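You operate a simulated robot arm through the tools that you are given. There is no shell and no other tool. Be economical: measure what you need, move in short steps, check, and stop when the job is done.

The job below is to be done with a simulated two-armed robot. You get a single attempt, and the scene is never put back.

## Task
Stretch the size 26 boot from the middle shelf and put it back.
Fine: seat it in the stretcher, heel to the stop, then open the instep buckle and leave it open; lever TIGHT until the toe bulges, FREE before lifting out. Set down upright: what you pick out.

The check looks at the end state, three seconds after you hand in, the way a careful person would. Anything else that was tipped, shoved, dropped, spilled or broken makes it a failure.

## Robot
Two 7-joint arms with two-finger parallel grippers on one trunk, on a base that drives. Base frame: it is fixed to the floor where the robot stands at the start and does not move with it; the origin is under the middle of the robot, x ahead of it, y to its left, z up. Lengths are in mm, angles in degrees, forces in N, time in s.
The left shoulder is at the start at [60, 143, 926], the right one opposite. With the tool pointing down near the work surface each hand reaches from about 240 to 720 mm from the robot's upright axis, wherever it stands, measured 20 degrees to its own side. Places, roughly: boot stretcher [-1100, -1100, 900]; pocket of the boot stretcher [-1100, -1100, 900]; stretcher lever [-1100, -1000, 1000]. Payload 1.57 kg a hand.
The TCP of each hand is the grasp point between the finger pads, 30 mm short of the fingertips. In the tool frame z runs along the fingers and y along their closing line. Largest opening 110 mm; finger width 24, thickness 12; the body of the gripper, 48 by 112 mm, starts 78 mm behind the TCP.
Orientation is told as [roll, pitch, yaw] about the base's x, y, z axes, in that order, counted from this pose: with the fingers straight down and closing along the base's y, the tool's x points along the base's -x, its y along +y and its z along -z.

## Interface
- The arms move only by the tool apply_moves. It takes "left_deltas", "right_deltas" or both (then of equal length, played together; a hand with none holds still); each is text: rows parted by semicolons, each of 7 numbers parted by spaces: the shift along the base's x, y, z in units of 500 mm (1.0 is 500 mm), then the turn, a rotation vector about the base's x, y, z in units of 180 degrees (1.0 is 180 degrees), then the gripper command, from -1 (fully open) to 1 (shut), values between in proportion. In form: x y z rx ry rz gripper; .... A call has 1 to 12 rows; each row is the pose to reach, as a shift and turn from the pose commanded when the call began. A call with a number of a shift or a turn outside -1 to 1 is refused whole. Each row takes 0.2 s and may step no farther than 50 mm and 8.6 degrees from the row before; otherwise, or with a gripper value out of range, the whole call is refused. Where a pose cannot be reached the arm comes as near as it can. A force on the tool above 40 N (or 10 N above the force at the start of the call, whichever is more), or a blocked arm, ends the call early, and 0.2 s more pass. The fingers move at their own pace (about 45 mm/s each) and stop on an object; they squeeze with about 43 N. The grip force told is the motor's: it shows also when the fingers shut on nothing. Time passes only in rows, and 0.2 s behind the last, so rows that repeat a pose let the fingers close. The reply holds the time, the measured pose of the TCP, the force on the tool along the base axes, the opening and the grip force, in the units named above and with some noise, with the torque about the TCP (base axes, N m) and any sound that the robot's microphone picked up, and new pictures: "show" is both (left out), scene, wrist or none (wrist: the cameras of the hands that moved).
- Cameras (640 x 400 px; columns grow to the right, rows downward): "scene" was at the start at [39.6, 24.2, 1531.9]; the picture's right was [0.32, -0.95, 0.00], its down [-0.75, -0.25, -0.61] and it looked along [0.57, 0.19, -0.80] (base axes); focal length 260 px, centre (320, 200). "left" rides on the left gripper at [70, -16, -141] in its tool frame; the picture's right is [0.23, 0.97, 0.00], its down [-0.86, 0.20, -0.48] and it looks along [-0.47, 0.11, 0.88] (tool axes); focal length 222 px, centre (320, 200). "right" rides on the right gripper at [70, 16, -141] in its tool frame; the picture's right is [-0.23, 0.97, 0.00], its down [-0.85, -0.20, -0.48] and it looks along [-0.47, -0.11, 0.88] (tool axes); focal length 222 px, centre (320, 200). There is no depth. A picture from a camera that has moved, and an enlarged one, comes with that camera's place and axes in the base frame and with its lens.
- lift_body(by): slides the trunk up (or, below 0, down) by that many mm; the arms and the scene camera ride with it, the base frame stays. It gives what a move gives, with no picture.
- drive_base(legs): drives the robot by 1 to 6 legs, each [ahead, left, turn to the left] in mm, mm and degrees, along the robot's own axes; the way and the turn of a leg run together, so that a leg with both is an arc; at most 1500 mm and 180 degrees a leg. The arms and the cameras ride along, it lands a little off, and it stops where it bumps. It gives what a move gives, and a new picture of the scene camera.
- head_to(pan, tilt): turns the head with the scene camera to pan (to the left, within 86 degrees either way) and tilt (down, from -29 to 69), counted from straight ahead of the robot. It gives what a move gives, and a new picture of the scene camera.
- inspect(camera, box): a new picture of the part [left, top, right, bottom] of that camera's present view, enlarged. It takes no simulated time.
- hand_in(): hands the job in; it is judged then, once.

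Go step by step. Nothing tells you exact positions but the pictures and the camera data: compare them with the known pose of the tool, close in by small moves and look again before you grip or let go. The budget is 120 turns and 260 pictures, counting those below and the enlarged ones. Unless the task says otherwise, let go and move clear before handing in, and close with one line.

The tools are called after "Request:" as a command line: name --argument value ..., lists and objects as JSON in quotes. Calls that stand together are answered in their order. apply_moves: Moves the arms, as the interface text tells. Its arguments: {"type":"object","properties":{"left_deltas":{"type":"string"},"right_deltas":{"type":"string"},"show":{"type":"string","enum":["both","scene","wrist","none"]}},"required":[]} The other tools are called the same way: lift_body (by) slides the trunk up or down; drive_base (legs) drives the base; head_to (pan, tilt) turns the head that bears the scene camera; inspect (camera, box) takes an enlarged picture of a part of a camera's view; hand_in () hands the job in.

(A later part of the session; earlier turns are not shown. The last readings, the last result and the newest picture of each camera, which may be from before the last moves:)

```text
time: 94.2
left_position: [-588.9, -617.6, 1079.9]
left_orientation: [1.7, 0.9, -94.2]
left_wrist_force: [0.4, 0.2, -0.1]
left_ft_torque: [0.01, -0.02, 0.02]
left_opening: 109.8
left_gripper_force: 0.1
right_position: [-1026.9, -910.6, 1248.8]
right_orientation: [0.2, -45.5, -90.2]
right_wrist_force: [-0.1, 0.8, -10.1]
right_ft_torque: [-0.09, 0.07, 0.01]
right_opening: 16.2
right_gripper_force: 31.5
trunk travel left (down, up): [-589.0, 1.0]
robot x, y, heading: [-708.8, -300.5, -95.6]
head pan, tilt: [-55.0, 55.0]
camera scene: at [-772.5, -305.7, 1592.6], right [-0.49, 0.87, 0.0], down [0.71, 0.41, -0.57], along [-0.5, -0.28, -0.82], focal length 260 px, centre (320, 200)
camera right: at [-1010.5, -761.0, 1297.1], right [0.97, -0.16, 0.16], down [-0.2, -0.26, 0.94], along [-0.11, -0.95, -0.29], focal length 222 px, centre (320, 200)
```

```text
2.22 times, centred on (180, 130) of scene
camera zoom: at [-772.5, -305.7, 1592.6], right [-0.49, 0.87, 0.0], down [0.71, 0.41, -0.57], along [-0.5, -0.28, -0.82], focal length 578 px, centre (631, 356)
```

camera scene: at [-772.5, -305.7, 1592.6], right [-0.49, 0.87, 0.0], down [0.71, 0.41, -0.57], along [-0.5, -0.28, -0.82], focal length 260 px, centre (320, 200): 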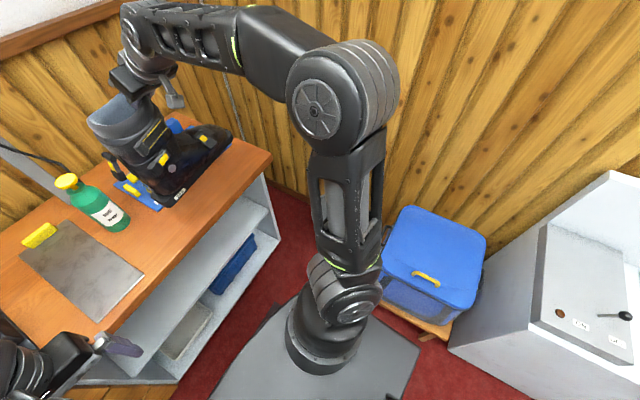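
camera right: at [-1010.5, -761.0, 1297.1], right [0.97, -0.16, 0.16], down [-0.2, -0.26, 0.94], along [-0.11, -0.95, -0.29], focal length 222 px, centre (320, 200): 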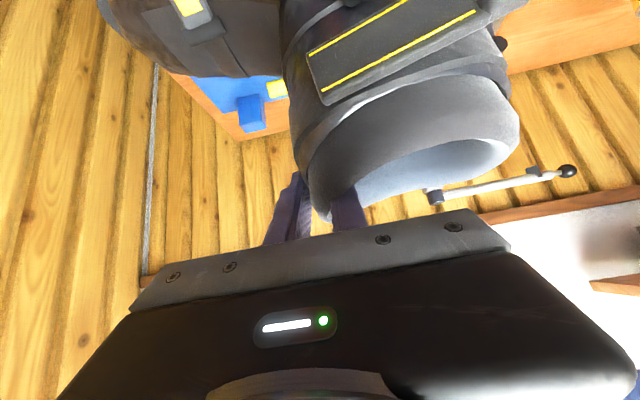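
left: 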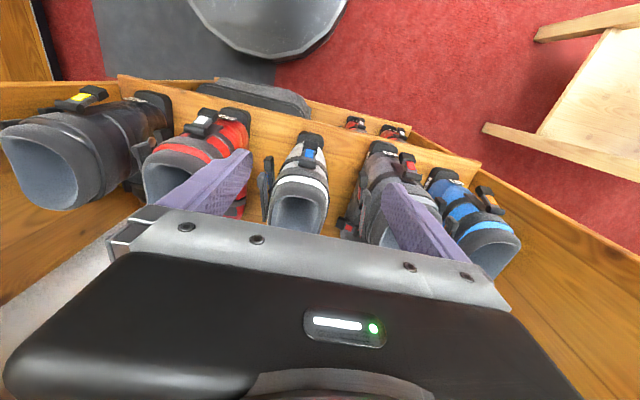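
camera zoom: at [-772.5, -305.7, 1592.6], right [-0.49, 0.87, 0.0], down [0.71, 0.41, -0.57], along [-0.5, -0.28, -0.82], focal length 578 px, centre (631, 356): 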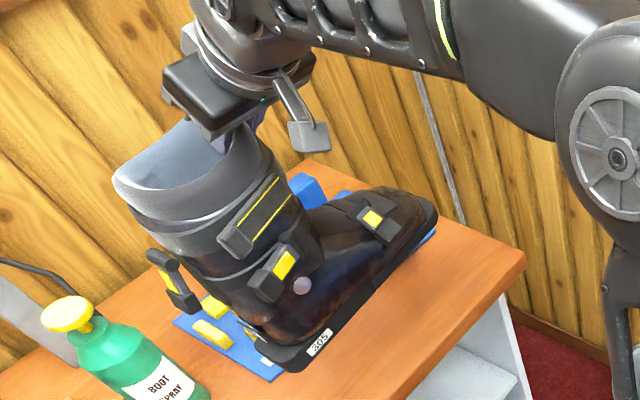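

It hangs well but a few degrees toe-up. I'll correct the pitch, raise a little more, and drive in over the stretcher.

Request:
apply_moves --right_deltas "0 0 0.015 0 -0.02 0 1; -0.03 0 0.03 0 -0.036 0 1; -0.07 0 0.04 0 -0.036 0 1; -0.09 0 0.04 0 -0.036 0 1" --show "none"

Request:
drive_base --legs '[[170, 0, 0]]'

Request:
head_to --pan -25 --tilt 40

Request:
inspect --camera "left" --box '[0, 0, 640, 400]'

```text
time: 95.2
left_position: [-588.3, -616.9, 1080.4]
left_orientation: [1.7, 0.8, -94.2]
left_wrist_force: [0.9, 0.5, -0.4]
left_ft_torque: [-0.02, 0.02, -0.02]
left_opening: 110.1
left_gripper_force: 0.1
right_position: [-1071.8, -912.8, 1266.0]
right_orientation: [9.4, -45.0, -96.7]
right_wrist_force: [0.1, 0.2, -10.3]
right_ft_torque: [-0.08, 0.29, 0.01]
right_opening: 16.5
right_gripper_force: 31.8
trunk travel left (down, up): [-589.0, 1.0]
robot x, y, heading: [-713.5, -300.5, -95.2]
head pan, tilt: [-55.0, 55.0]
```

```text
time: 96.7
left_position: [-604.6, -789.5, 1079.6]
left_orientation: [1.7, 0.8, -94.0]
left_wrist_force: [0.6, 0.1, -0.3]
left_ft_torque: [0.04, -0.02, -0.05]
left_opening: 109.9
left_gripper_force: 0.2
right_position: [-1085.4, -1085.6, 1266.2]
right_orientation: [9.4, -44.8, -96.4]
right_wrist_force: [0.4, -0.9, -10.8]
right_ft_torque: [-0.14, 0.28, 0.0]
right_opening: 16.3
right_gripper_force: 31.3
trunk travel left (down, up): [-589.0, 1.0]
robot x, y, heading: [-726.5, -474.5, -95.2]
head pan, tilt: [-55.0, 55.0]
camera scene: at [-788.7, -479.9, 1592.6], right [-0.5, 0.87, 0.0], down [0.71, 0.41, -0.57], along [-0.5, -0.28, -0.82], focal length 260 px, centre (320, 200)
```

scene: 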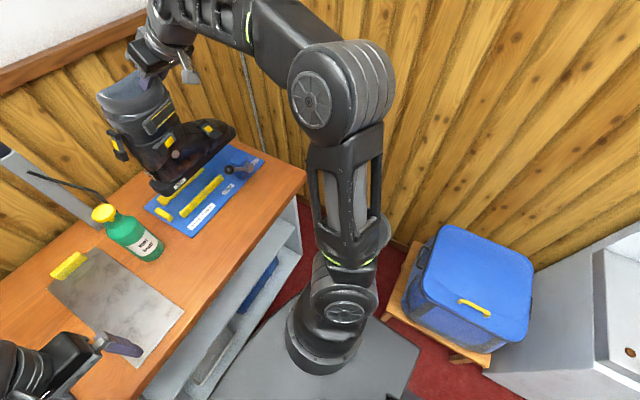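

```text
time: 97.6
left_position: [-603.4, -789.8, 1080.5]
left_orientation: [1.8, 0.8, -94.1]
left_wrist_force: [0.5, 0.0, 0.4]
left_ft_torque: [0.01, 0.03, 0.01]
left_opening: 109.9
left_gripper_force: 0.0
right_position: [-1084.0, -1086.8, 1267.0]
right_orientation: [9.4, -44.9, -96.4]
right_wrist_force: [-0.1, 1.0, -10.2]
right_ft_torque: [-0.17, 0.27, 0.02]
right_opening: 16.2
right_gripper_force: 31.3
trunk travel left (down, up): [-589.0, 1.0]
robot x, y, heading: [-726.4, -472.6, -95.2]
head pan, tilt: [-25.0, 40.0]
camera scene: at [-768.8, -516.1, 1613.2], right [-0.86, 0.5, 0.0], down [0.32, 0.56, -0.77], along [-0.39, -0.66, -0.64], focal length 260 px, centre (320, 200)
```

scene: 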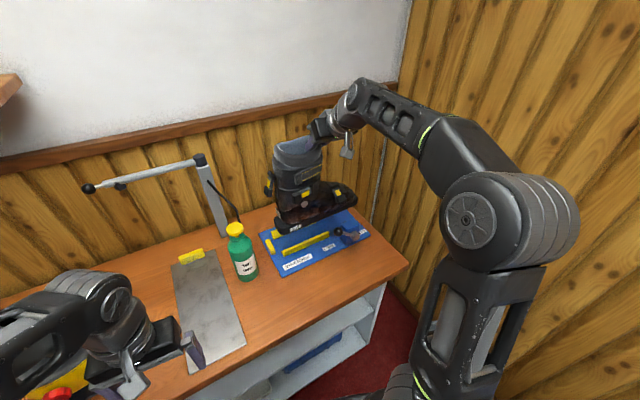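

```text
1.00 times, centred on (320, 200) of left (not enlarged: the box is as wide or as high as the picture)
camera zoom: at [-620.9, -719.7, 1222.5], right [0.99, 0.16, 0.03], down [0.13, -0.87, 0.47], along [0.1, -0.46, -0.88], focal length 222 px, centre (320, 200)
```

zoom: 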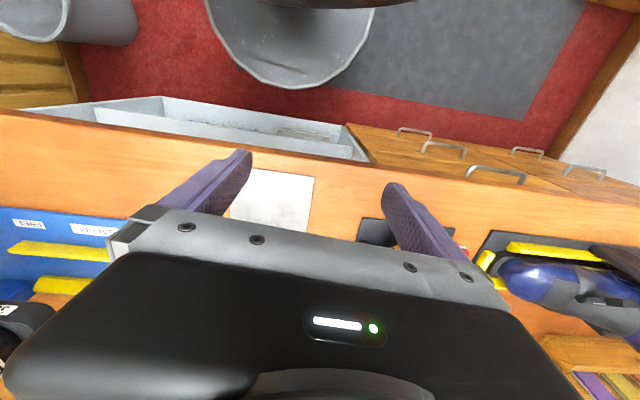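

Request:
inspect --camera "scene" --box '[250, 120, 390, 290]'

Request:
inspect --camera "right" --box '[0, 0, 640, 400]'

```text
2.35 times, centred on (320, 205) of scene
camera zoom: at [-768.8, -516.1, 1613.2], right [-0.86, 0.5, 0.0], down [0.32, 0.56, -0.77], along [-0.39, -0.66, -0.64], focal length 612 px, centre (320, 188)
```

zoom: 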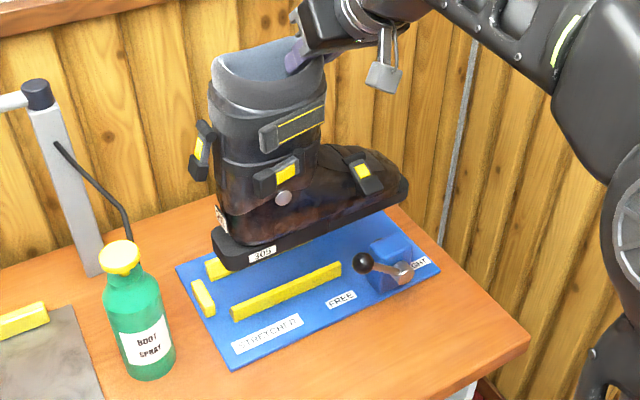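

```text
1.00 times, centred on (320, 200) of right (not enlarged: the box is as wide or as high as the picture)
camera zoom: at [-1075.2, -936.5, 1317.0], right [0.95, -0.16, 0.27], down [-0.31, -0.26, 0.92], along [-0.07, -0.95, -0.3], focal length 222 px, centre (320, 200)
```

zoom: 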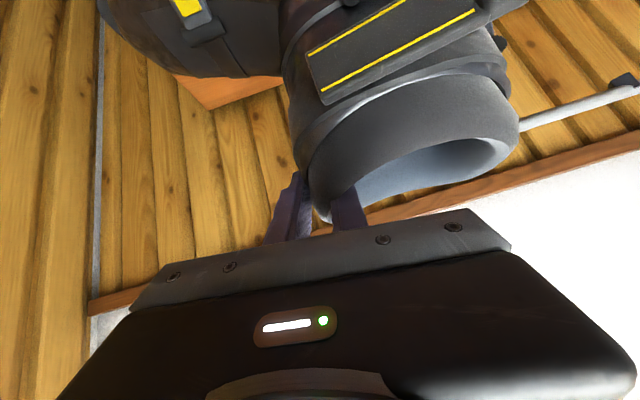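

Request:
inspect --camera "scene" --box '[255, 210, 375, 285]'

Request:
inspect --camera "scene" --box '[262, 170, 352, 245]'

```text
5.33 times, centred on (315, 248) of scene
camera zoom: at [-768.8, -516.1, 1613.2], right [-0.86, 0.5, 0.0], down [0.32, 0.56, -0.77], along [-0.39, -0.66, -0.64], focal length 1388 px, centre (347, -53)
```

zoom: 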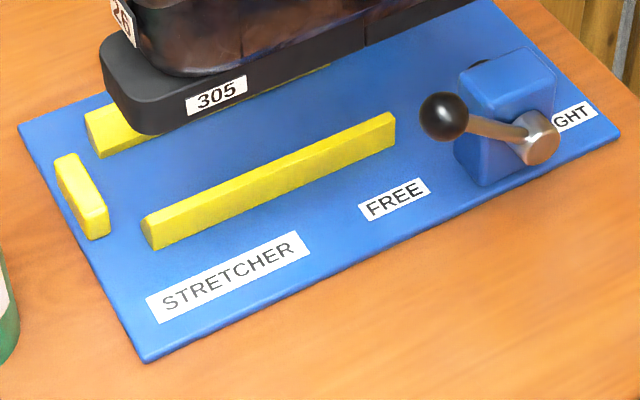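

```text
5.33 times, centred on (307, 208) of scene
camera zoom: at [-768.8, -516.1, 1613.2], right [-0.86, 0.5, 0.0], down [0.32, 0.56, -0.77], along [-0.39, -0.66, -0.64], focal length 1388 px, centre (389, 160)
```

zoom: 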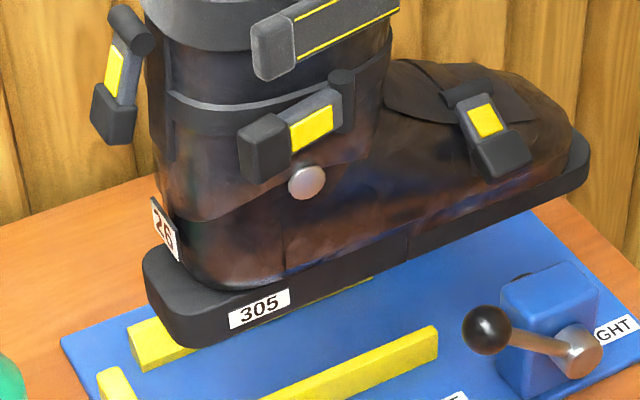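

Boot is parallel with the rails. The pocket runs y≈-1095…-1173, with the stop face at x≈-931. I'll shift over the pocket and descend to just above the rails.

Request:
apply_moves --right_deltas "-0.01 -0.05 0 0 0 0 1; -0.02 -0.108 0 0 0 0 1; -0.02 -0.108 -0.06 0 0 0 1; -0.02 -0.108 -0.12 0 0 0 1; -0.02 -0.108 -0.17 0 0 0 1; -0.02 -0.108 -0.21 0 0 0 1; -0.02 -0.108 -0.21 0 0 0 1" --show "both"

Request:
inspect --camera "scene" --box '[255, 190, 375, 285]'

```text
time: 99.2
left_position: [-604.2, -788.5, 1080.1]
left_orientation: [1.7, 0.8, -93.9]
left_wrist_force: [-0.5, -1.2, 0.4]
left_ft_torque: [0.02, 0.02, 0.02]
left_opening: 110.2
left_gripper_force: 0.0
right_position: [-1096.0, -1137.5, 1161.2]
right_orientation: [9.4, -45.0, -96.4]
right_wrist_force: [-0.1, 0.0, -9.7]
right_ft_torque: [-0.1, 0.27, 0.01]
right_opening: 16.1
right_gripper_force: 31.5
trunk travel left (down, up): [-589.0, 1.0]
robot x, y, heading: [-728.9, -472.9, -95.2]
head pan, tilt: [-25.0, 40.0]
camera scene: at [-768.5, -515.9, 1613.3], right [-0.86, 0.5, 0.0], down [0.32, 0.56, -0.77], along [-0.39, -0.66, -0.64], focal length 260 px, centre (320, 200)
camera right: at [-1085.7, -987.8, 1212.1], right [0.95, -0.16, 0.27], down [-0.31, -0.26, 0.92], along [-0.07, -0.95, -0.3], focal length 222 px, centre (320, 200)
```

scene: 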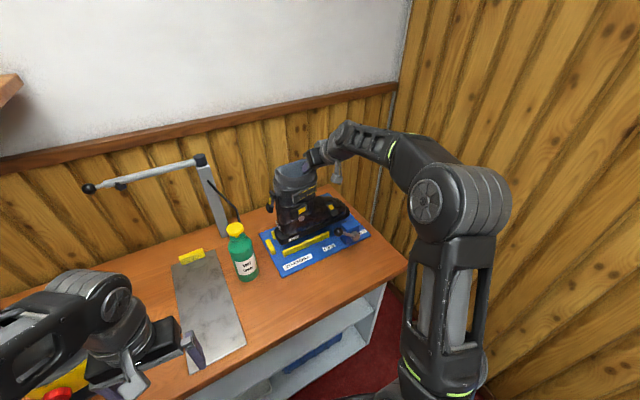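
right: 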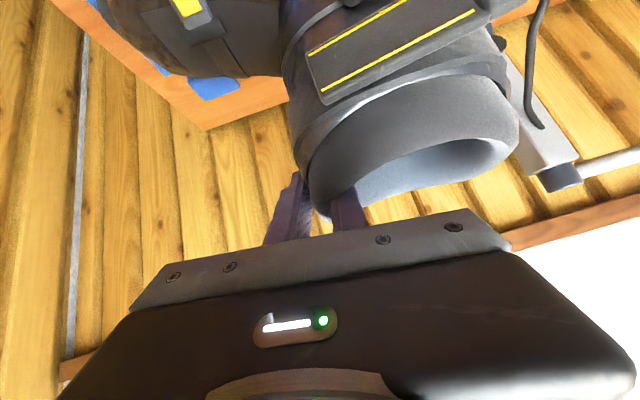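

```text
4.21 times, centred on (315, 238) of scene
camera zoom: at [-768.5, -515.9, 1613.3], right [-0.86, 0.5, 0.0], down [0.32, 0.56, -0.77], along [-0.39, -0.66, -0.64], focal length 1096 px, centre (341, 42)
```

zoom: 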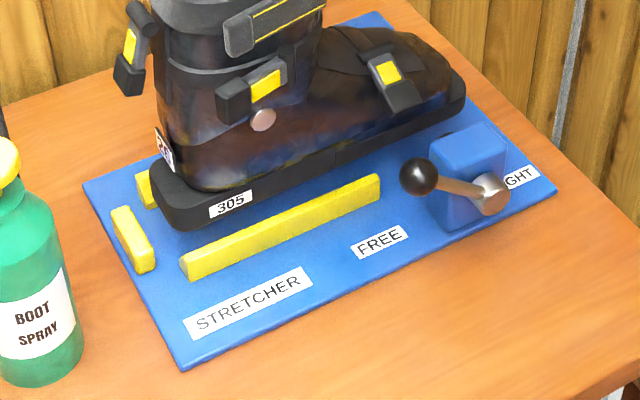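

Request:
apply_moves --right_deltas "0 -0.012 0 0 0 0 1; 0 -0.012 -0.02 0 0 0 1; 0 -0.012 -0.036 0 0 0 1; 0 -0.012 -0.05 0 0 0 1; 0 -0.012 -0.05 0 0 0 1" --show "none"

Request:
inspect --camera "scene" --box '[255, 190, 375, 285]'

```text
time: 100.4
left_position: [-604.2, -789.0, 1080.6]
left_orientation: [1.7, 0.9, -94.0]
left_wrist_force: [-0.2, 0.5, 0.1]
left_ft_torque: [0.01, 0.02, -0.02]
left_opening: 110.2
left_gripper_force: 0.0
right_position: [-1094.9, -1144.9, 1137.8]
right_orientation: [9.4, -45.0, -96.3]
right_wrist_force: [0.0, 0.1, -10.5]
right_ft_torque: [-0.08, 0.26, -0.03]
right_opening: 16.4
right_gripper_force: 31.3
trunk travel left (down, up): [-589.0, 1.0]
robot x, y, heading: [-727.7, -469.8, -95.1]
head pan, tilt: [-25.0, 40.0]
```

```text
4.21 times, centred on (315, 238) of scene
camera zoom: at [-768.5, -516.0, 1613.3], right [-0.86, 0.5, 0.0], down [0.32, 0.56, -0.77], along [-0.39, -0.66, -0.64], focal length 1096 px, centre (341, 42)
```

zoom: 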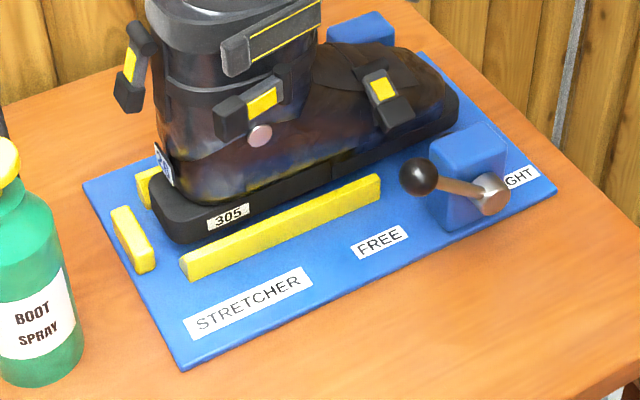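

Request:
apply_moves --right_deltas "0 0 -0.01 0 0 0 1; 0 0 -0.02 0 0 0 1; 0 0 -0.028 0 0 0 1; 0 0 -0.036 0 0 0 1; 0 0 -0.036 0 0 0 1" --show "none"

Request:
inspect --camera "scene" --box '[255, 190, 375, 285]'

```text
time: 101.6
left_position: [-604.8, -789.4, 1079.7]
left_orientation: [1.7, 0.8, -94.1]
left_wrist_force: [0.3, 0.0, -0.1]
left_ft_torque: [-0.02, 0.0, 0.01]
left_opening: 110.2
left_gripper_force: 0.0
right_position: [-1095.9, -1146.4, 1118.6]
right_orientation: [9.4, -44.9, -96.5]
right_wrist_force: [0.5, 0.1, -10.5]
right_ft_torque: [-0.09, 0.25, 0.0]
right_opening: 16.2
right_gripper_force: 31.4
trunk travel left (down, up): [-589.0, 1.0]
robot x, y, heading: [-727.5, -469.5, -95.4]
head pan, tilt: [-25.0, 40.0]
```

```text
4.21 times, centred on (315, 238) of scene
camera zoom: at [-768.6, -516.1, 1613.3], right [-0.86, 0.5, 0.0], down [0.32, 0.56, -0.77], along [-0.39, -0.66, -0.64], focal length 1096 px, centre (341, 42)
```

zoom: 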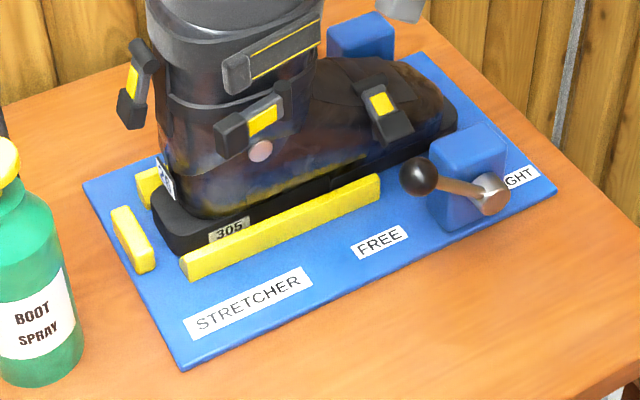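

Request:
apply_moves --right_deltas "0 0 -0.008 0 0 0 1; 0 0 -0.014 0 0 0 1; 0 0 -0.02 0 0 0 1; 0 0 -0.02 0 0 0 1" --show "none"

Request:
inspect --camera "scene" --box '[255, 190, 375, 285]'

```text
time: 102.6
left_position: [-604.7, -784.9, 1080.4]
left_orientation: [1.7, 0.5, -94.0]
left_wrist_force: [0.4, 0.3, 0.1]
left_ft_torque: [0.04, -0.01, 0.02]
left_opening: 109.8
left_gripper_force: 0.0
right_position: [-1096.4, -1142.3, 1117.4]
right_orientation: [9.3, -45.8, -96.6]
right_wrist_force: [-9.7, 4.7, 26.5]
right_ft_torque: [0.12, -0.82, 0.61]
right_opening: 16.2
right_gripper_force: 32.2
trunk travel left (down, up): [-589.0, 1.0]
robot x, y, heading: [-724.8, -469.4, -95.5]
head pan, tilt: [-25.0, 40.0]
```

```text
4.21 times, centred on (315, 238) of scene
camera zoom: at [-768.4, -510.9, 1613.8], right [-0.86, 0.5, 0.0], down [0.32, 0.55, -0.77], along [-0.39, -0.66, -0.64], focal length 1096 px, centre (341, 42)
```

zoom: 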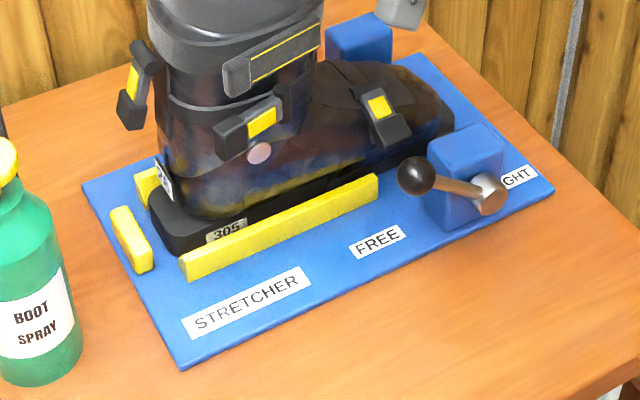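

Sole is down on the plate between the rails. I'll ease the pressure and slide the heel back (+x) to the stop.

Request:
apply_moves --right_deltas "0 0 0.014 0 0 0 1; 0.01 0 0.014 0 0 0 1; 0.02 0 0.014 0 0 0 1; 0.03 0 0.014 0 0 0 1; 0.036 0 0.014 0 0 0 1" --show "none"

Request:
inspect --camera "scene" --box '[255, 190, 375, 285]'

```text
time: 103.8
left_position: [-605.1, -787.4, 1081.5]
left_orientation: [1.7, 0.7, -94.0]
left_wrist_force: [0.3, 0.0, 0.4]
left_ft_torque: [0.03, 0.01, 0.0]
left_opening: 109.9
left_gripper_force: 0.1
right_position: [-1080.9, -1143.4, 1117.3]
right_orientation: [9.2, -45.2, -96.6]
right_wrist_force: [-14.6, 1.6, 11.3]
right_ft_torque: [-0.22, 0.25, -0.12]
right_opening: 16.1
right_gripper_force: 31.5
trunk travel left (down, up): [-589.0, 1.0]
robot x, y, heading: [-726.1, -471.5, -95.3]
head pan, tilt: [-25.0, 40.0]
```

```text
4.21 times, centred on (315, 238) of scene
camera zoom: at [-770.2, -513.3, 1613.3], right [-0.86, 0.5, 0.0], down [0.32, 0.55, -0.77], along [-0.38, -0.66, -0.64], focal length 1096 px, centre (341, 42)
```

zoom: 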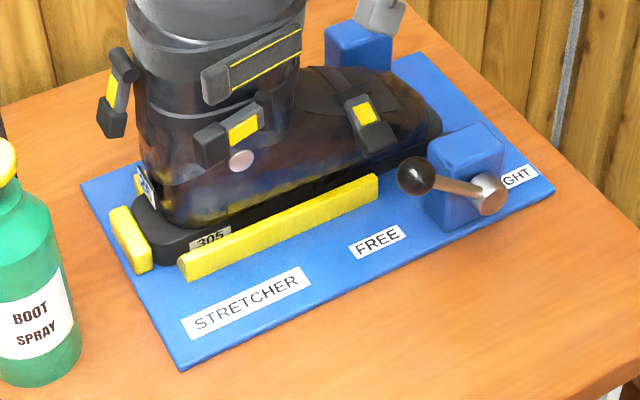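

Heel is against the stop (-15 N along x). I'll release and withdraw along the finger axis.

Request:
apply_moves --right_deltas "0 0 0.004 0 0 0 0.4; 0 0 0.004 0 0 0 0; 0 0 0.004 0 0 0 -0.3; 0 0 0.004 0 0 0 -0.3; 0 0 0.004 0 0 0 -0.3; 0 0.04 0.044 0 0 0 -0.3; 0 0.09 0.094 0 0 0 -0.3; 0 0.15 0.154 0 0 0 -0.3; 0 0.21 0.2 0 0 0 -0.3; 0 0.27 0.2 0 0 0 -0.3" --show "both"

Request:
inspect --camera "scene" --box '[255, 170, 375, 265]'

```text
time: 106.0
left_position: [-602.9, -787.0, 1080.9]
left_orientation: [1.6, 0.7, -94.0]
left_wrist_force: [0.0, 0.1, 0.4]
left_ft_torque: [-0.02, 0.02, 0.0]
left_opening: 109.9
left_gripper_force: 0.0
right_position: [-1077.5, -1011.3, 1218.8]
right_orientation: [9.3, -45.0, -96.4]
right_wrist_force: [0.5, -0.5, 0.8]
right_ft_torque: [0.01, -0.01, -0.03]
right_opening: 71.5
right_gripper_force: 0.0
trunk travel left (down, up): [-589.0, 1.0]
robot x, y, heading: [-728.4, -471.2, -95.2]
head pan, tilt: [-25.0, 40.0]
camera scene: at [-768.1, -513.7, 1613.4], right [-0.86, 0.5, 0.0], down [0.32, 0.56, -0.77], along [-0.39, -0.66, -0.64], focal length 260 px, centre (320, 200)
camera right: at [-1067.0, -862.1, 1268.3], right [0.95, -0.15, 0.27], down [-0.31, -0.26, 0.92], along [-0.07, -0.95, -0.29], focal length 222 px, centre (320, 200)
```

scene: 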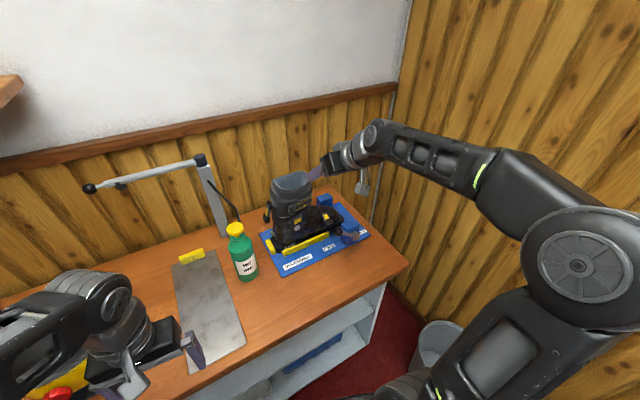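
right: 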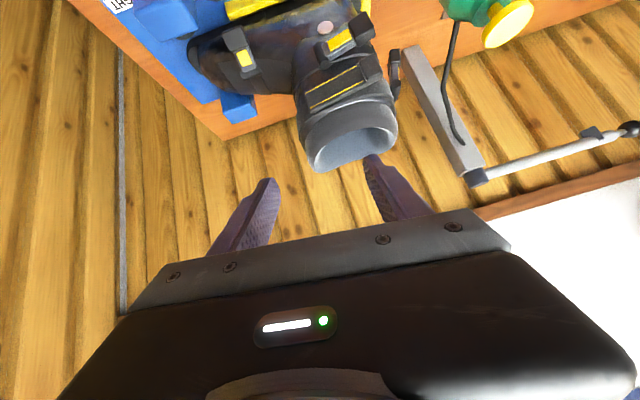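

```text
4.21 times, centred on (315, 218) of scene
camera zoom: at [-768.1, -513.7, 1613.4], right [-0.86, 0.5, 0.0], down [0.32, 0.56, -0.77], along [-0.39, -0.66, -0.64], focal length 1096 px, centre (341, 126)
```

zoom: 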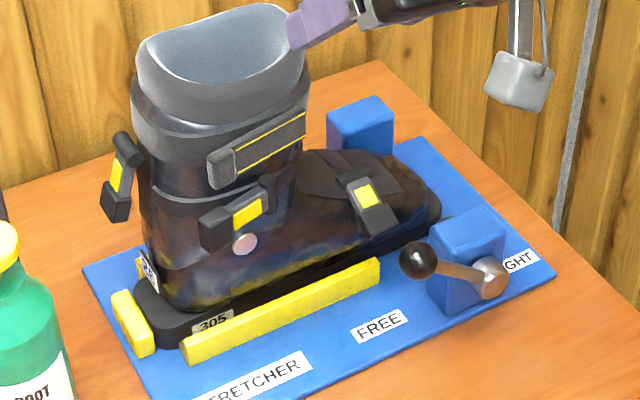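

The boot is seated with its heel at the stop. Next is the instep buckle; the lever ball is in the way of a 45° hand, so I'll use a steeper hand. First I'll pull the hand back and shift the base right for reach.

Request:
apply_moves --right_deltas "0 0.06 0 0 0.018 0 -0.3; 0 0.14 0 0 0.036 0 -0.3; 0 0.2 0 0 0.036 0 -0.3" --show "none"

Request:
drive_base --legs '[[25, -160, 0]]'

Request:
inspect --camera "scene" --box '[180, 150, 340, 270]'

```text
time: 106.8
left_position: [-603.4, -788.0, 1081.2]
left_orientation: [1.6, 0.7, -94.0]
left_wrist_force: [0.6, -0.4, -0.6]
left_ft_torque: [-0.03, 0.02, -0.01]
left_opening: 110.0
left_gripper_force: 0.0
right_position: [-1077.7, -908.7, 1218.4]
right_orientation: [0.0, -45.4, -89.7]
right_wrist_force: [0.5, 0.3, 0.6]
right_ft_torque: [-0.01, 0.02, 0.03]
right_opening: 71.5
right_gripper_force: 0.0
trunk travel left (down, up): [-589.0, 1.0]
robot x, y, heading: [-729.0, -470.3, -95.1]
head pan, tilt: [-25.0, 40.0]
```

```text
time: 108.3
left_position: [-769.2, -798.6, 1080.9]
left_orientation: [1.7, 0.7, -94.3]
left_wrist_force: [-1.6, 0.4, 0.1]
left_ft_torque: [0.01, -0.06, -0.02]
left_opening: 110.3
left_gripper_force: 0.0
right_position: [-1244.4, -917.2, 1216.4]
right_orientation: [0.3, -45.4, -90.1]
right_wrist_force: [-0.2, -0.7, 0.1]
right_ft_torque: [-0.01, 0.01, 0.03]
right_opening: 71.5
right_gripper_force: 0.0
trunk travel left (down, up): [-589.0, 1.0]
robot x, y, heading: [-890.5, -478.4, -95.4]
head pan, tilt: [-25.0, 40.0]
camera scene: at [-933.1, -524.4, 1613.3], right [-0.86, 0.51, 0.0], down [0.33, 0.55, -0.77], along [-0.39, -0.66, -0.64], focal length 260 px, centre (320, 200)
```

scene: 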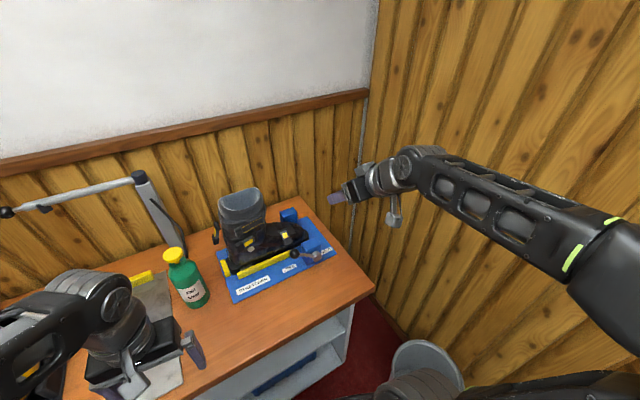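

```text
3.33 times, centred on (260, 210) of scene
camera zoom: at [-933.1, -524.4, 1613.3], right [-0.86, 0.51, 0.0], down [0.33, 0.55, -0.77], along [-0.39, -0.66, -0.64], focal length 867 px, centre (520, 167)
```

zoom: 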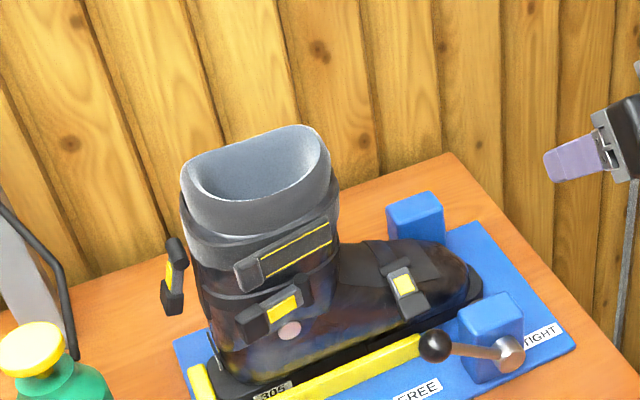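

The instep lever runs from about (-1126,-1100,988) at its hinge to about (-1128,-1064,954) at its free end. I'll bring the hand over it at a 25° tilt with fingers at 40 mm and look.

Request:
apply_moves --right_deltas "0.06 0 0 0.037 0 0 0; 0.12 -0.02 -0.03 0.074 0 0 0.27; 0.18 -0.04 -0.08 0.111 0 0 0.27; 0.23 -0.06 -0.14 0.111 0 0 0.27; 0.23 -0.11 -0.2 0.111 0 0 0.27; 0.23 -0.16 -0.26 0.111 0 0 0.27; 0.23 -0.2 -0.32 0.111 0 0 0.27; 0.23 -0.22 -0.36 0.111 0 0 0.27" --show "both"

Request:
inspect --camera "scene" --box '[220, 170, 340, 270]'

```text
time: 110.1
left_position: [-767.7, -798.0, 1080.5]
left_orientation: [1.5, 0.7, -94.3]
left_wrist_force: [-0.6, 0.6, 0.1]
left_ft_torque: [0.02, -0.02, 0.0]
left_opening: 110.0
left_gripper_force: 0.0
right_position: [-1124.9, -1026.9, 1034.5]
right_orientation: [0.1, -25.4, -90.0]
right_wrist_force: [0.2, 0.1, 0.2]
right_ft_torque: [-0.02, 0.01, -0.01]
right_opening: 40.2
right_gripper_force: 0.1
trunk travel left (down, up): [-589.0, 1.0]
robot x, y, heading: [-892.0, -482.2, -95.4]
head pan, tilt: [-25.0, 40.0]
camera scene: at [-931.2, -524.5, 1613.4], right [-0.86, 0.51, 0.0], down [0.33, 0.55, -0.77], along [-0.39, -0.66, -0.64], focal length 260 px, centre (320, 200)
camera right: at [-1109.3, -903.5, 1132.5], right [0.97, -0.21, 0.1], down [-0.2, -0.57, 0.8], along [-0.11, -0.8, -0.59], focal length 222 px, centre (320, 200)
```

scene: 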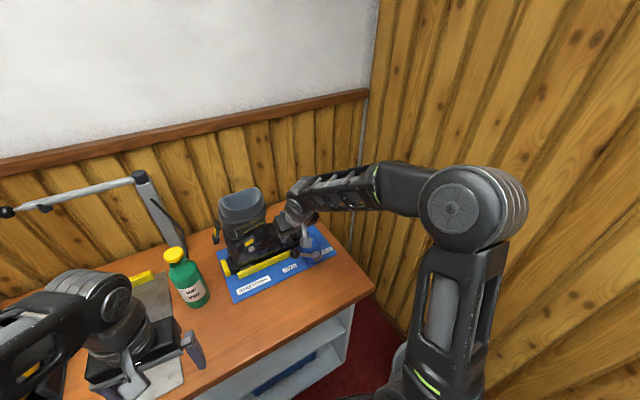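
right: 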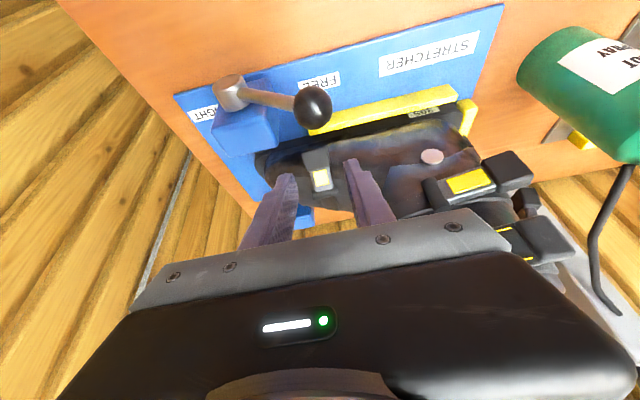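

```text
4.00 times, centred on (280, 220) of scene
camera zoom: at [-931.2, -524.5, 1613.4], right [-0.86, 0.51, 0.0], down [0.33, 0.55, -0.77], along [-0.39, -0.66, -0.64], focal length 1041 px, centre (480, 120)
```

zoom: 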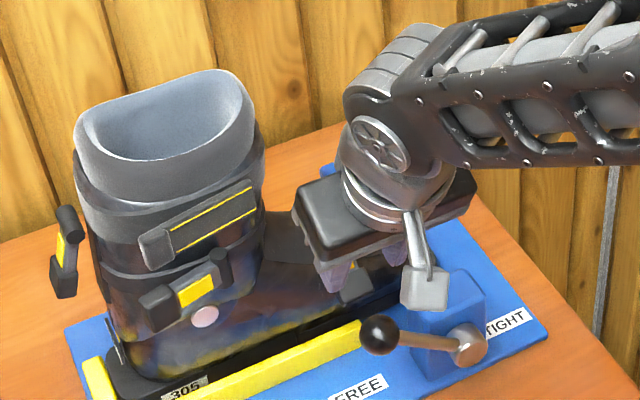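

Request:
inspect --camera "right" --box '[250, 120, 410, 240]'

```text
3.33 times, centred on (330, 180) of right
camera zoom: at [-1109.3, -903.5, 1132.5], right [0.97, -0.21, 0.1], down [-0.2, -0.57, 0.8], along [-0.11, -0.8, -0.59], focal length 740 px, centre (287, 267)
```

zoom: 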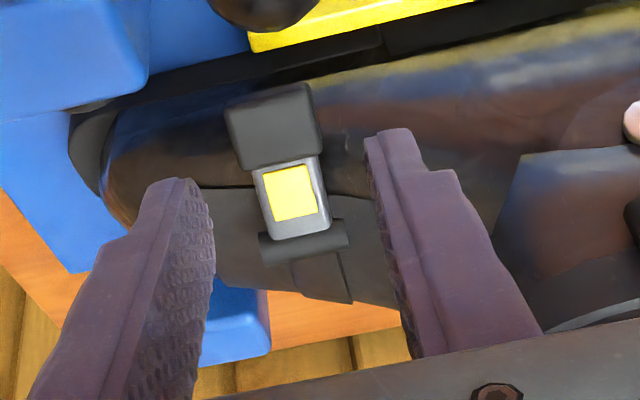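

The wrist view shows the lever: free block at the outer end, yellow tab, hinge roller above. I'll descend over the block.

Request:
apply_moves --right_deltas "-0.01 -0.02 -0.04 0 0 0 0.27; -0.01 -0.036 -0.074 0 0 0 0.27; -0.01 -0.05 -0.1 0 0 0 0.27; -0.01 -0.062 -0.122 0 0 0 0.27; -0.01 -0.062 -0.122 0 0 0 0.27" --show "wrist"

Request:
inspect --camera "right" --box '[250, 120, 410, 240]'

Request:
inspect --camera "scene" --box '[250, 190, 340, 270]'

```text
time: 111.3
left_position: [-767.4, -797.9, 1080.9]
left_orientation: [1.6, 0.6, -94.2]
left_wrist_force: [1.2, -0.9, 0.0]
left_ft_torque: [-0.03, 0.0, -0.01]
left_opening: 110.0
left_gripper_force: 0.1
right_position: [-1132.7, -1058.0, 976.5]
right_orientation: [0.1, -25.4, -90.1]
right_wrist_force: [-0.2, -0.2, -0.3]
right_ft_torque: [-0.03, 0.0, 0.02]
right_opening: 40.2
right_gripper_force: 0.1
trunk travel left (down, up): [-589.0, 1.0]
robot x, y, heading: [-892.7, -479.6, -95.3]
head pan, tilt: [-25.0, 40.0]
camera right: at [-1115.6, -935.3, 1073.5], right [0.97, -0.21, 0.1], down [-0.2, -0.57, 0.8], along [-0.11, -0.8, -0.59], focal length 222 px, centre (320, 200)
```

right: 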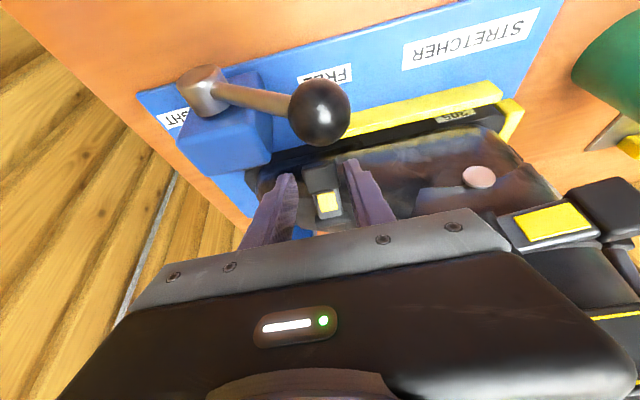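

```text
3.33 times, centred on (330, 180) of right
camera zoom: at [-1115.6, -935.3, 1073.5], right [0.97, -0.21, 0.1], down [-0.2, -0.57, 0.8], along [-0.11, -0.8, -0.59], focal length 740 px, centre (287, 267)
```

zoom: 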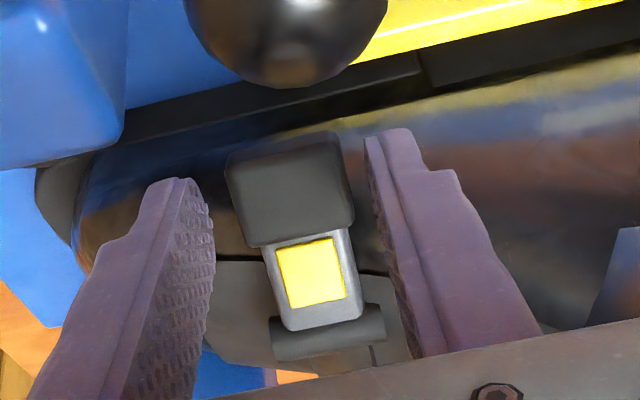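

```text
5.00 times, centred on (295, 230) of scene
camera zoom: at [-931.3, -524.3, 1613.3], right [-0.86, 0.51, 0.0], down [0.33, 0.55, -0.77], along [-0.39, -0.66, -0.64], focal length 1301 px, centre (445, 50)
```

zoom: 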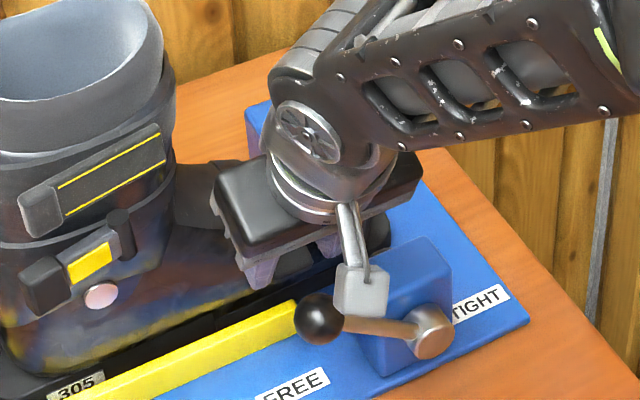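

Request:
apply_moves --right_deltas "0 -0.006 -0.013 0 0 0 0.27; 0 -0.012 -0.026 0 0 0 0.27; 0 -0.012 -0.026 0 0 0 0.6; 0 -0.012 -0.026 0 0 0 1; 0 -0.012 -0.026 0 0 0 1" --show "wrist"

Request:
inspect --camera "right" --box '[250, 120, 410, 240]'

```text
time: 112.5
left_position: [-768.4, -798.4, 1080.1]
left_orientation: [1.5, 0.8, -94.2]
left_wrist_force: [-0.2, -0.3, -0.9]
left_ft_torque: [-0.01, 0.04, 0.01]
left_opening: 109.9
left_gripper_force: 0.0
right_position: [-1130.9, -1065.1, 963.6]
right_orientation: [0.1, -25.4, -90.0]
right_wrist_force: [3.3, -0.1, -0.5]
right_ft_torque: [0.11, 0.03, 0.56]
right_opening: 28.0
right_gripper_force: 30.6
trunk travel left (down, up): [-589.0, 1.0]
robot x, y, heading: [-891.9, -483.0, -95.4]
head pan, tilt: [-25.0, 40.0]
camera right: at [-1115.5, -941.7, 1061.0], right [0.97, -0.2, 0.1], down [-0.2, -0.57, 0.8], along [-0.11, -0.8, -0.59], focal length 222 px, centre (320, 200)
```

right: 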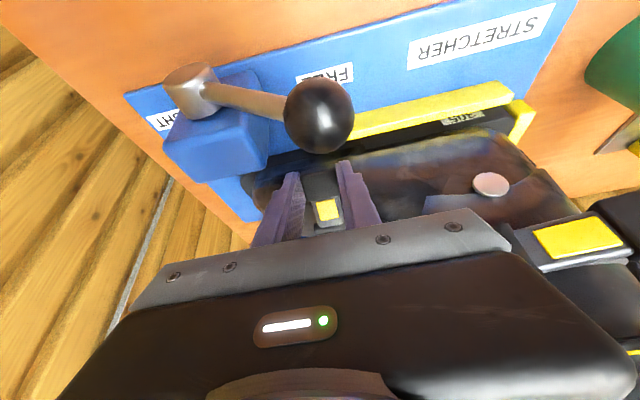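

```text
3.33 times, centred on (330, 180) of right
camera zoom: at [-1115.5, -941.7, 1061.0], right [0.97, -0.2, 0.1], down [-0.2, -0.57, 0.8], along [-0.11, -0.8, -0.59], focal length 740 px, centre (287, 267)
```

zoom: 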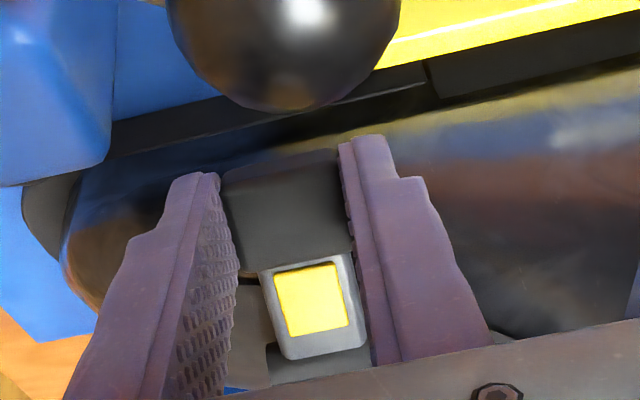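

The block is gripped (28 mm). I'll swing it outward and up around its hinge in an arc.

Request:
apply_moves --right_deltas "0 0.013 0.025 0.03 0 0 1; 0 0.018 0.052 0.06 0 0 1; 0 0.013 0.079 0.09 0 0 1; 0 0 0.104 0.12 0 0 1; 0 -0.01 0.114 0.14 0 0 1; 0 -0.022 0.121 0.14 0 0 1" --show "wrist"

Request:
inspect --camera "right" --box '[220, 80, 420, 240]'

Request:
inspect --camera "scene" --box '[210, 170, 340, 270]'

```text
time: 113.9
left_position: [-767.9, -798.6, 1080.4]
left_orientation: [1.6, 0.9, -94.1]
left_wrist_force: [0.0, 0.5, -1.2]
left_ft_torque: [-0.01, 0.04, 0.01]
left_opening: 110.1
left_gripper_force: 0.0
right_position: [-1132.8, -1076.2, 1022.8]
right_orientation: [0.1, -0.1, -90.1]
right_wrist_force: [1.2, -0.8, -9.3]
right_ft_torque: [0.36, 0.58, -0.19]
right_opening: 28.8
right_gripper_force: 38.1
trunk travel left (down, up): [-589.0, 1.0]
robot x, y, heading: [-892.4, -479.6, -95.5]
head pan, tilt: [-25.0, 40.0]
camera right: at [-1115.9, -1006.5, 1163.1], right [0.97, -0.23, 0.0], down [-0.2, -0.85, 0.48], along [-0.11, -0.47, -0.88], focal length 222 px, centre (320, 200)
```

right: 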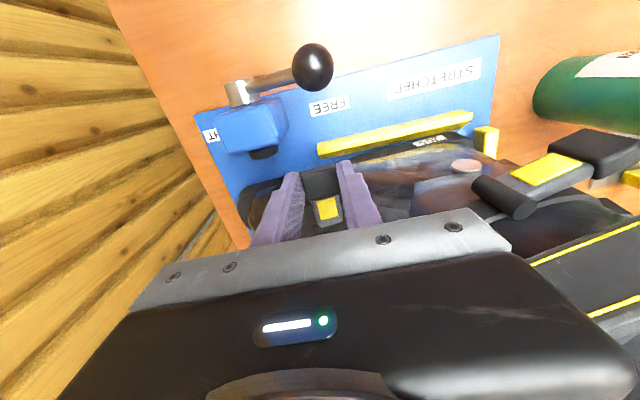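

```text
2.50 times, centred on (320, 160) of right
camera zoom: at [-1115.9, -1006.5, 1163.1], right [0.97, -0.23, 0.0], down [-0.2, -0.85, 0.48], along [-0.11, -0.47, -0.88], focal length 555 px, centre (320, 300)
```

zoom: 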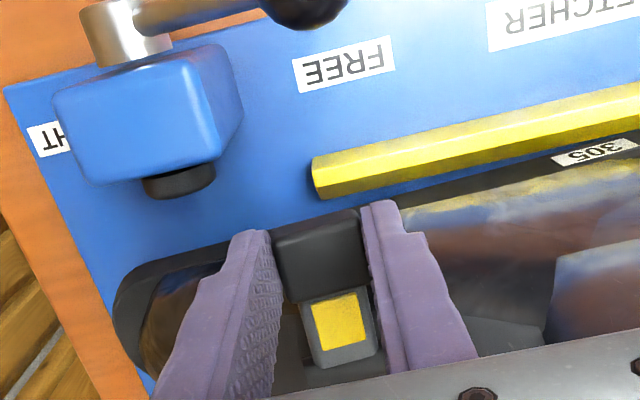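

```text
4.00 times, centred on (275, 220) of scene
camera zoom: at [-931.5, -525.6, 1613.3], right [-0.86, 0.51, 0.0], down [0.33, 0.56, -0.77], along [-0.39, -0.66, -0.64], focal length 1041 px, centre (500, 120)
```

zoom: 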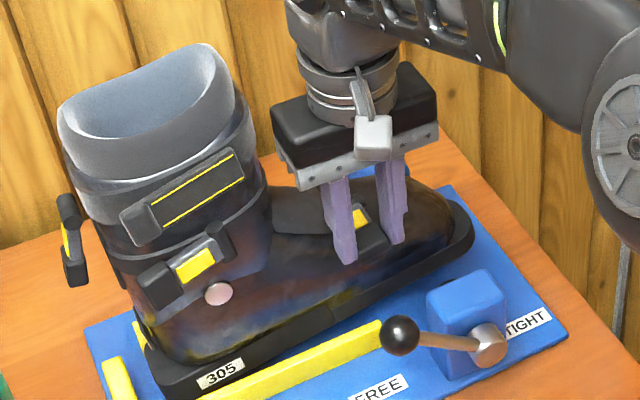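

The buckle held and the boot's toe lifted instead, because the boot is too light. I'll lower it back the same way, and then hold the boot with the left hand while opening the buckle.

Request:
apply_moves --right_deltas "0 0.012 -0.007 0 0 0 1; 0 0.022 -0.017 -0.02 0 0 1; 0 0.035 -0.042 -0.05 0 0 1; 0 0.04 -0.069 -0.08 0 0 1; 0 0.035 -0.096 -0.11 0 0 1; 0 0.022 -0.121 -0.14 0 0 1; 0 0.022 -0.121 -0.14 0 0 1" --show "wrist"

Request:
inspect --camera "scene" --box '[210, 170, 340, 270]'

```text
time: 115.5
left_position: [-767.2, -796.6, 1080.8]
left_orientation: [1.6, 0.6, -94.1]
left_wrist_force: [-0.4, 0.1, -1.1]
left_ft_torque: [0.02, 0.03, 0.02]
left_opening: 110.0
left_gripper_force: 0.0
right_position: [-1132.2, -1064.8, 967.8]
right_orientation: [0.1, -25.6, -89.9]
right_wrist_force: [-2.6, 13.5, 16.1]
right_ft_torque: [0.9, 0.4, 0.22]
right_opening: 27.6
right_gripper_force: 38.1
trunk travel left (down, up): [-589.0, 1.0]
robot x, y, heading: [-890.5, -483.8, -95.4]
head pan, tilt: [-25.0, 40.0]
camera right: at [-1116.5, -939.9, 1064.0], right [0.97, -0.2, 0.1], down [-0.2, -0.56, 0.8], along [-0.11, -0.8, -0.59], focal length 222 px, centre (320, 200)
```

right: 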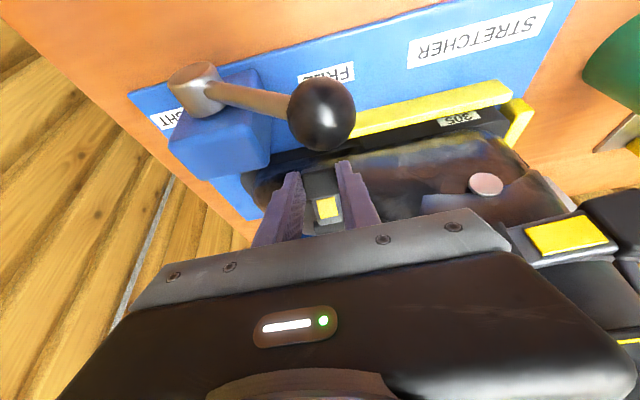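

```text
4.00 times, centred on (275, 220) of scene
camera zoom: at [-931.0, -520.6, 1613.8], right [-0.86, 0.51, 0.0], down [0.33, 0.55, -0.77], along [-0.39, -0.66, -0.64], focal length 1041 px, centre (500, 120)
```

zoom: 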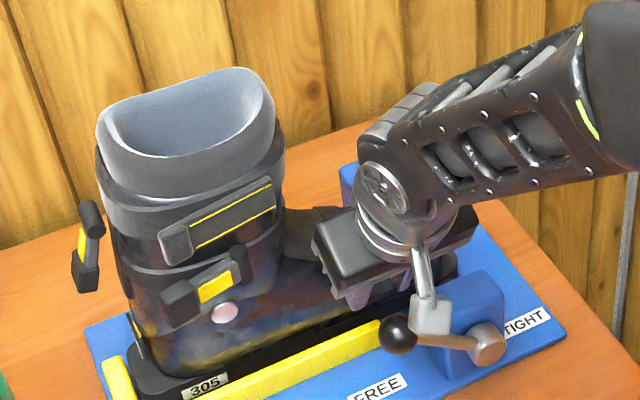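

The boot is back down. I'll release the block with the right hand and bring the left hand up, tilted 45°, toward the back of the cuff to hold the boot.

Request:
apply_moves --left_deltas "0 0 0.05 -0.042 0 0 -0.3; 0 0 0.1 -0.084 0 0 -0.3; 0 -0.03 0.15 -0.126 0 0 -0.3; 0 -0.06 0.2 -0.168 0 0 -0.3; 0 -0.1 0.24 -0.21 0 0 -0.3; 0 -0.16 0.24 -0.25 0 0 -0.3; 0 -0.16 0.24 -0.25 0 0 -0.3" --right_deltas "0 0 -0.004 0 0 0 0.27; 0 0 -0.004 0 0 0 0.27; 0 0.01 0.02 0 0 0 0.27; 0 0.02 0.045 0 0 0 0.27; 0 0.035 0.08 0 0 0 0.27; 0 0.05 0.11 0 0 0 0.27; 0 0.05 0.11 0 0 0 0.27" --show "both"

```text
time: 117.1
left_position: [-766.9, -879.6, 1200.1]
left_orientation: [5.8, -44.3, -95.8]
left_wrist_force: [1.0, 1.6, 0.0]
left_ft_torque: [0.01, 0.02, 0.0]
left_opening: 71.5
left_gripper_force: 0.0
right_position: [-1132.9, -1037.6, 1017.1]
right_orientation: [0.1, -25.4, -90.1]
right_wrist_force: [-0.3, 0.0, -0.1]
right_ft_torque: [-0.02, 0.01, 0.0]
right_opening: 40.1
right_gripper_force: 0.1
trunk travel left (down, up): [-589.0, 1.0]
robot x, y, heading: [-893.3, -482.1, -95.3]
head pan, tilt: [-25.0, 40.0]
camera scene: at [-930.9, -524.2, 1613.4], right [-0.86, 0.51, 0.0], down [0.33, 0.55, -0.77], along [-0.39, -0.66, -0.64], focal length 260 px, centre (320, 200)
camera right: at [-1116.8, -914.9, 1114.8], right [0.97, -0.21, 0.1], down [-0.2, -0.57, 0.8], along [-0.11, -0.8, -0.59], focal length 222 px, centre (320, 200)
camera left: at [-783.4, -729.9, 1251.0], right [0.99, 0.13, -0.09], down [0.12, -0.28, 0.95], along [0.1, -0.95, -0.29], focal length 222 px, centre (320, 200)
```

scene: 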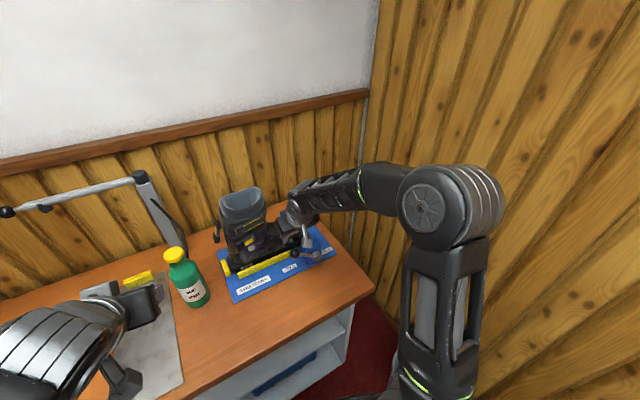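
right: 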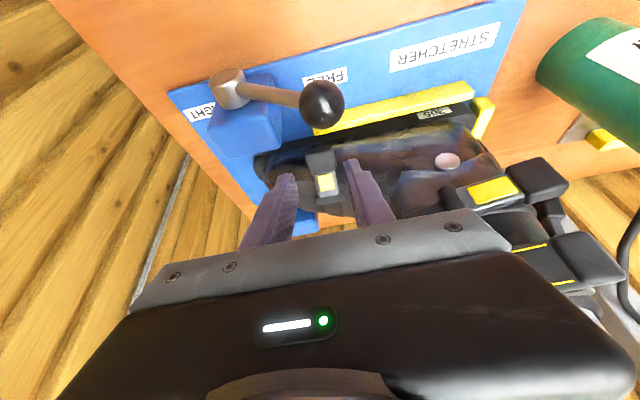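
left: 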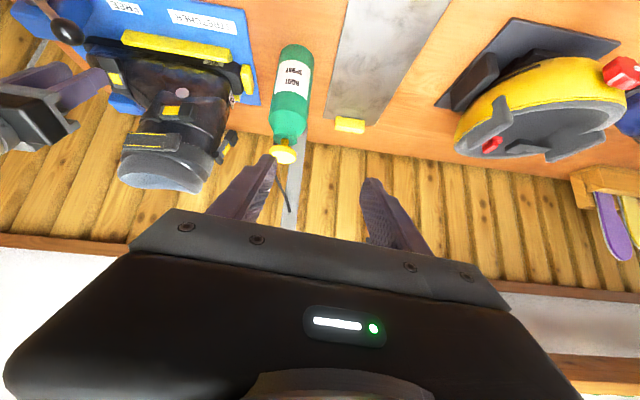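

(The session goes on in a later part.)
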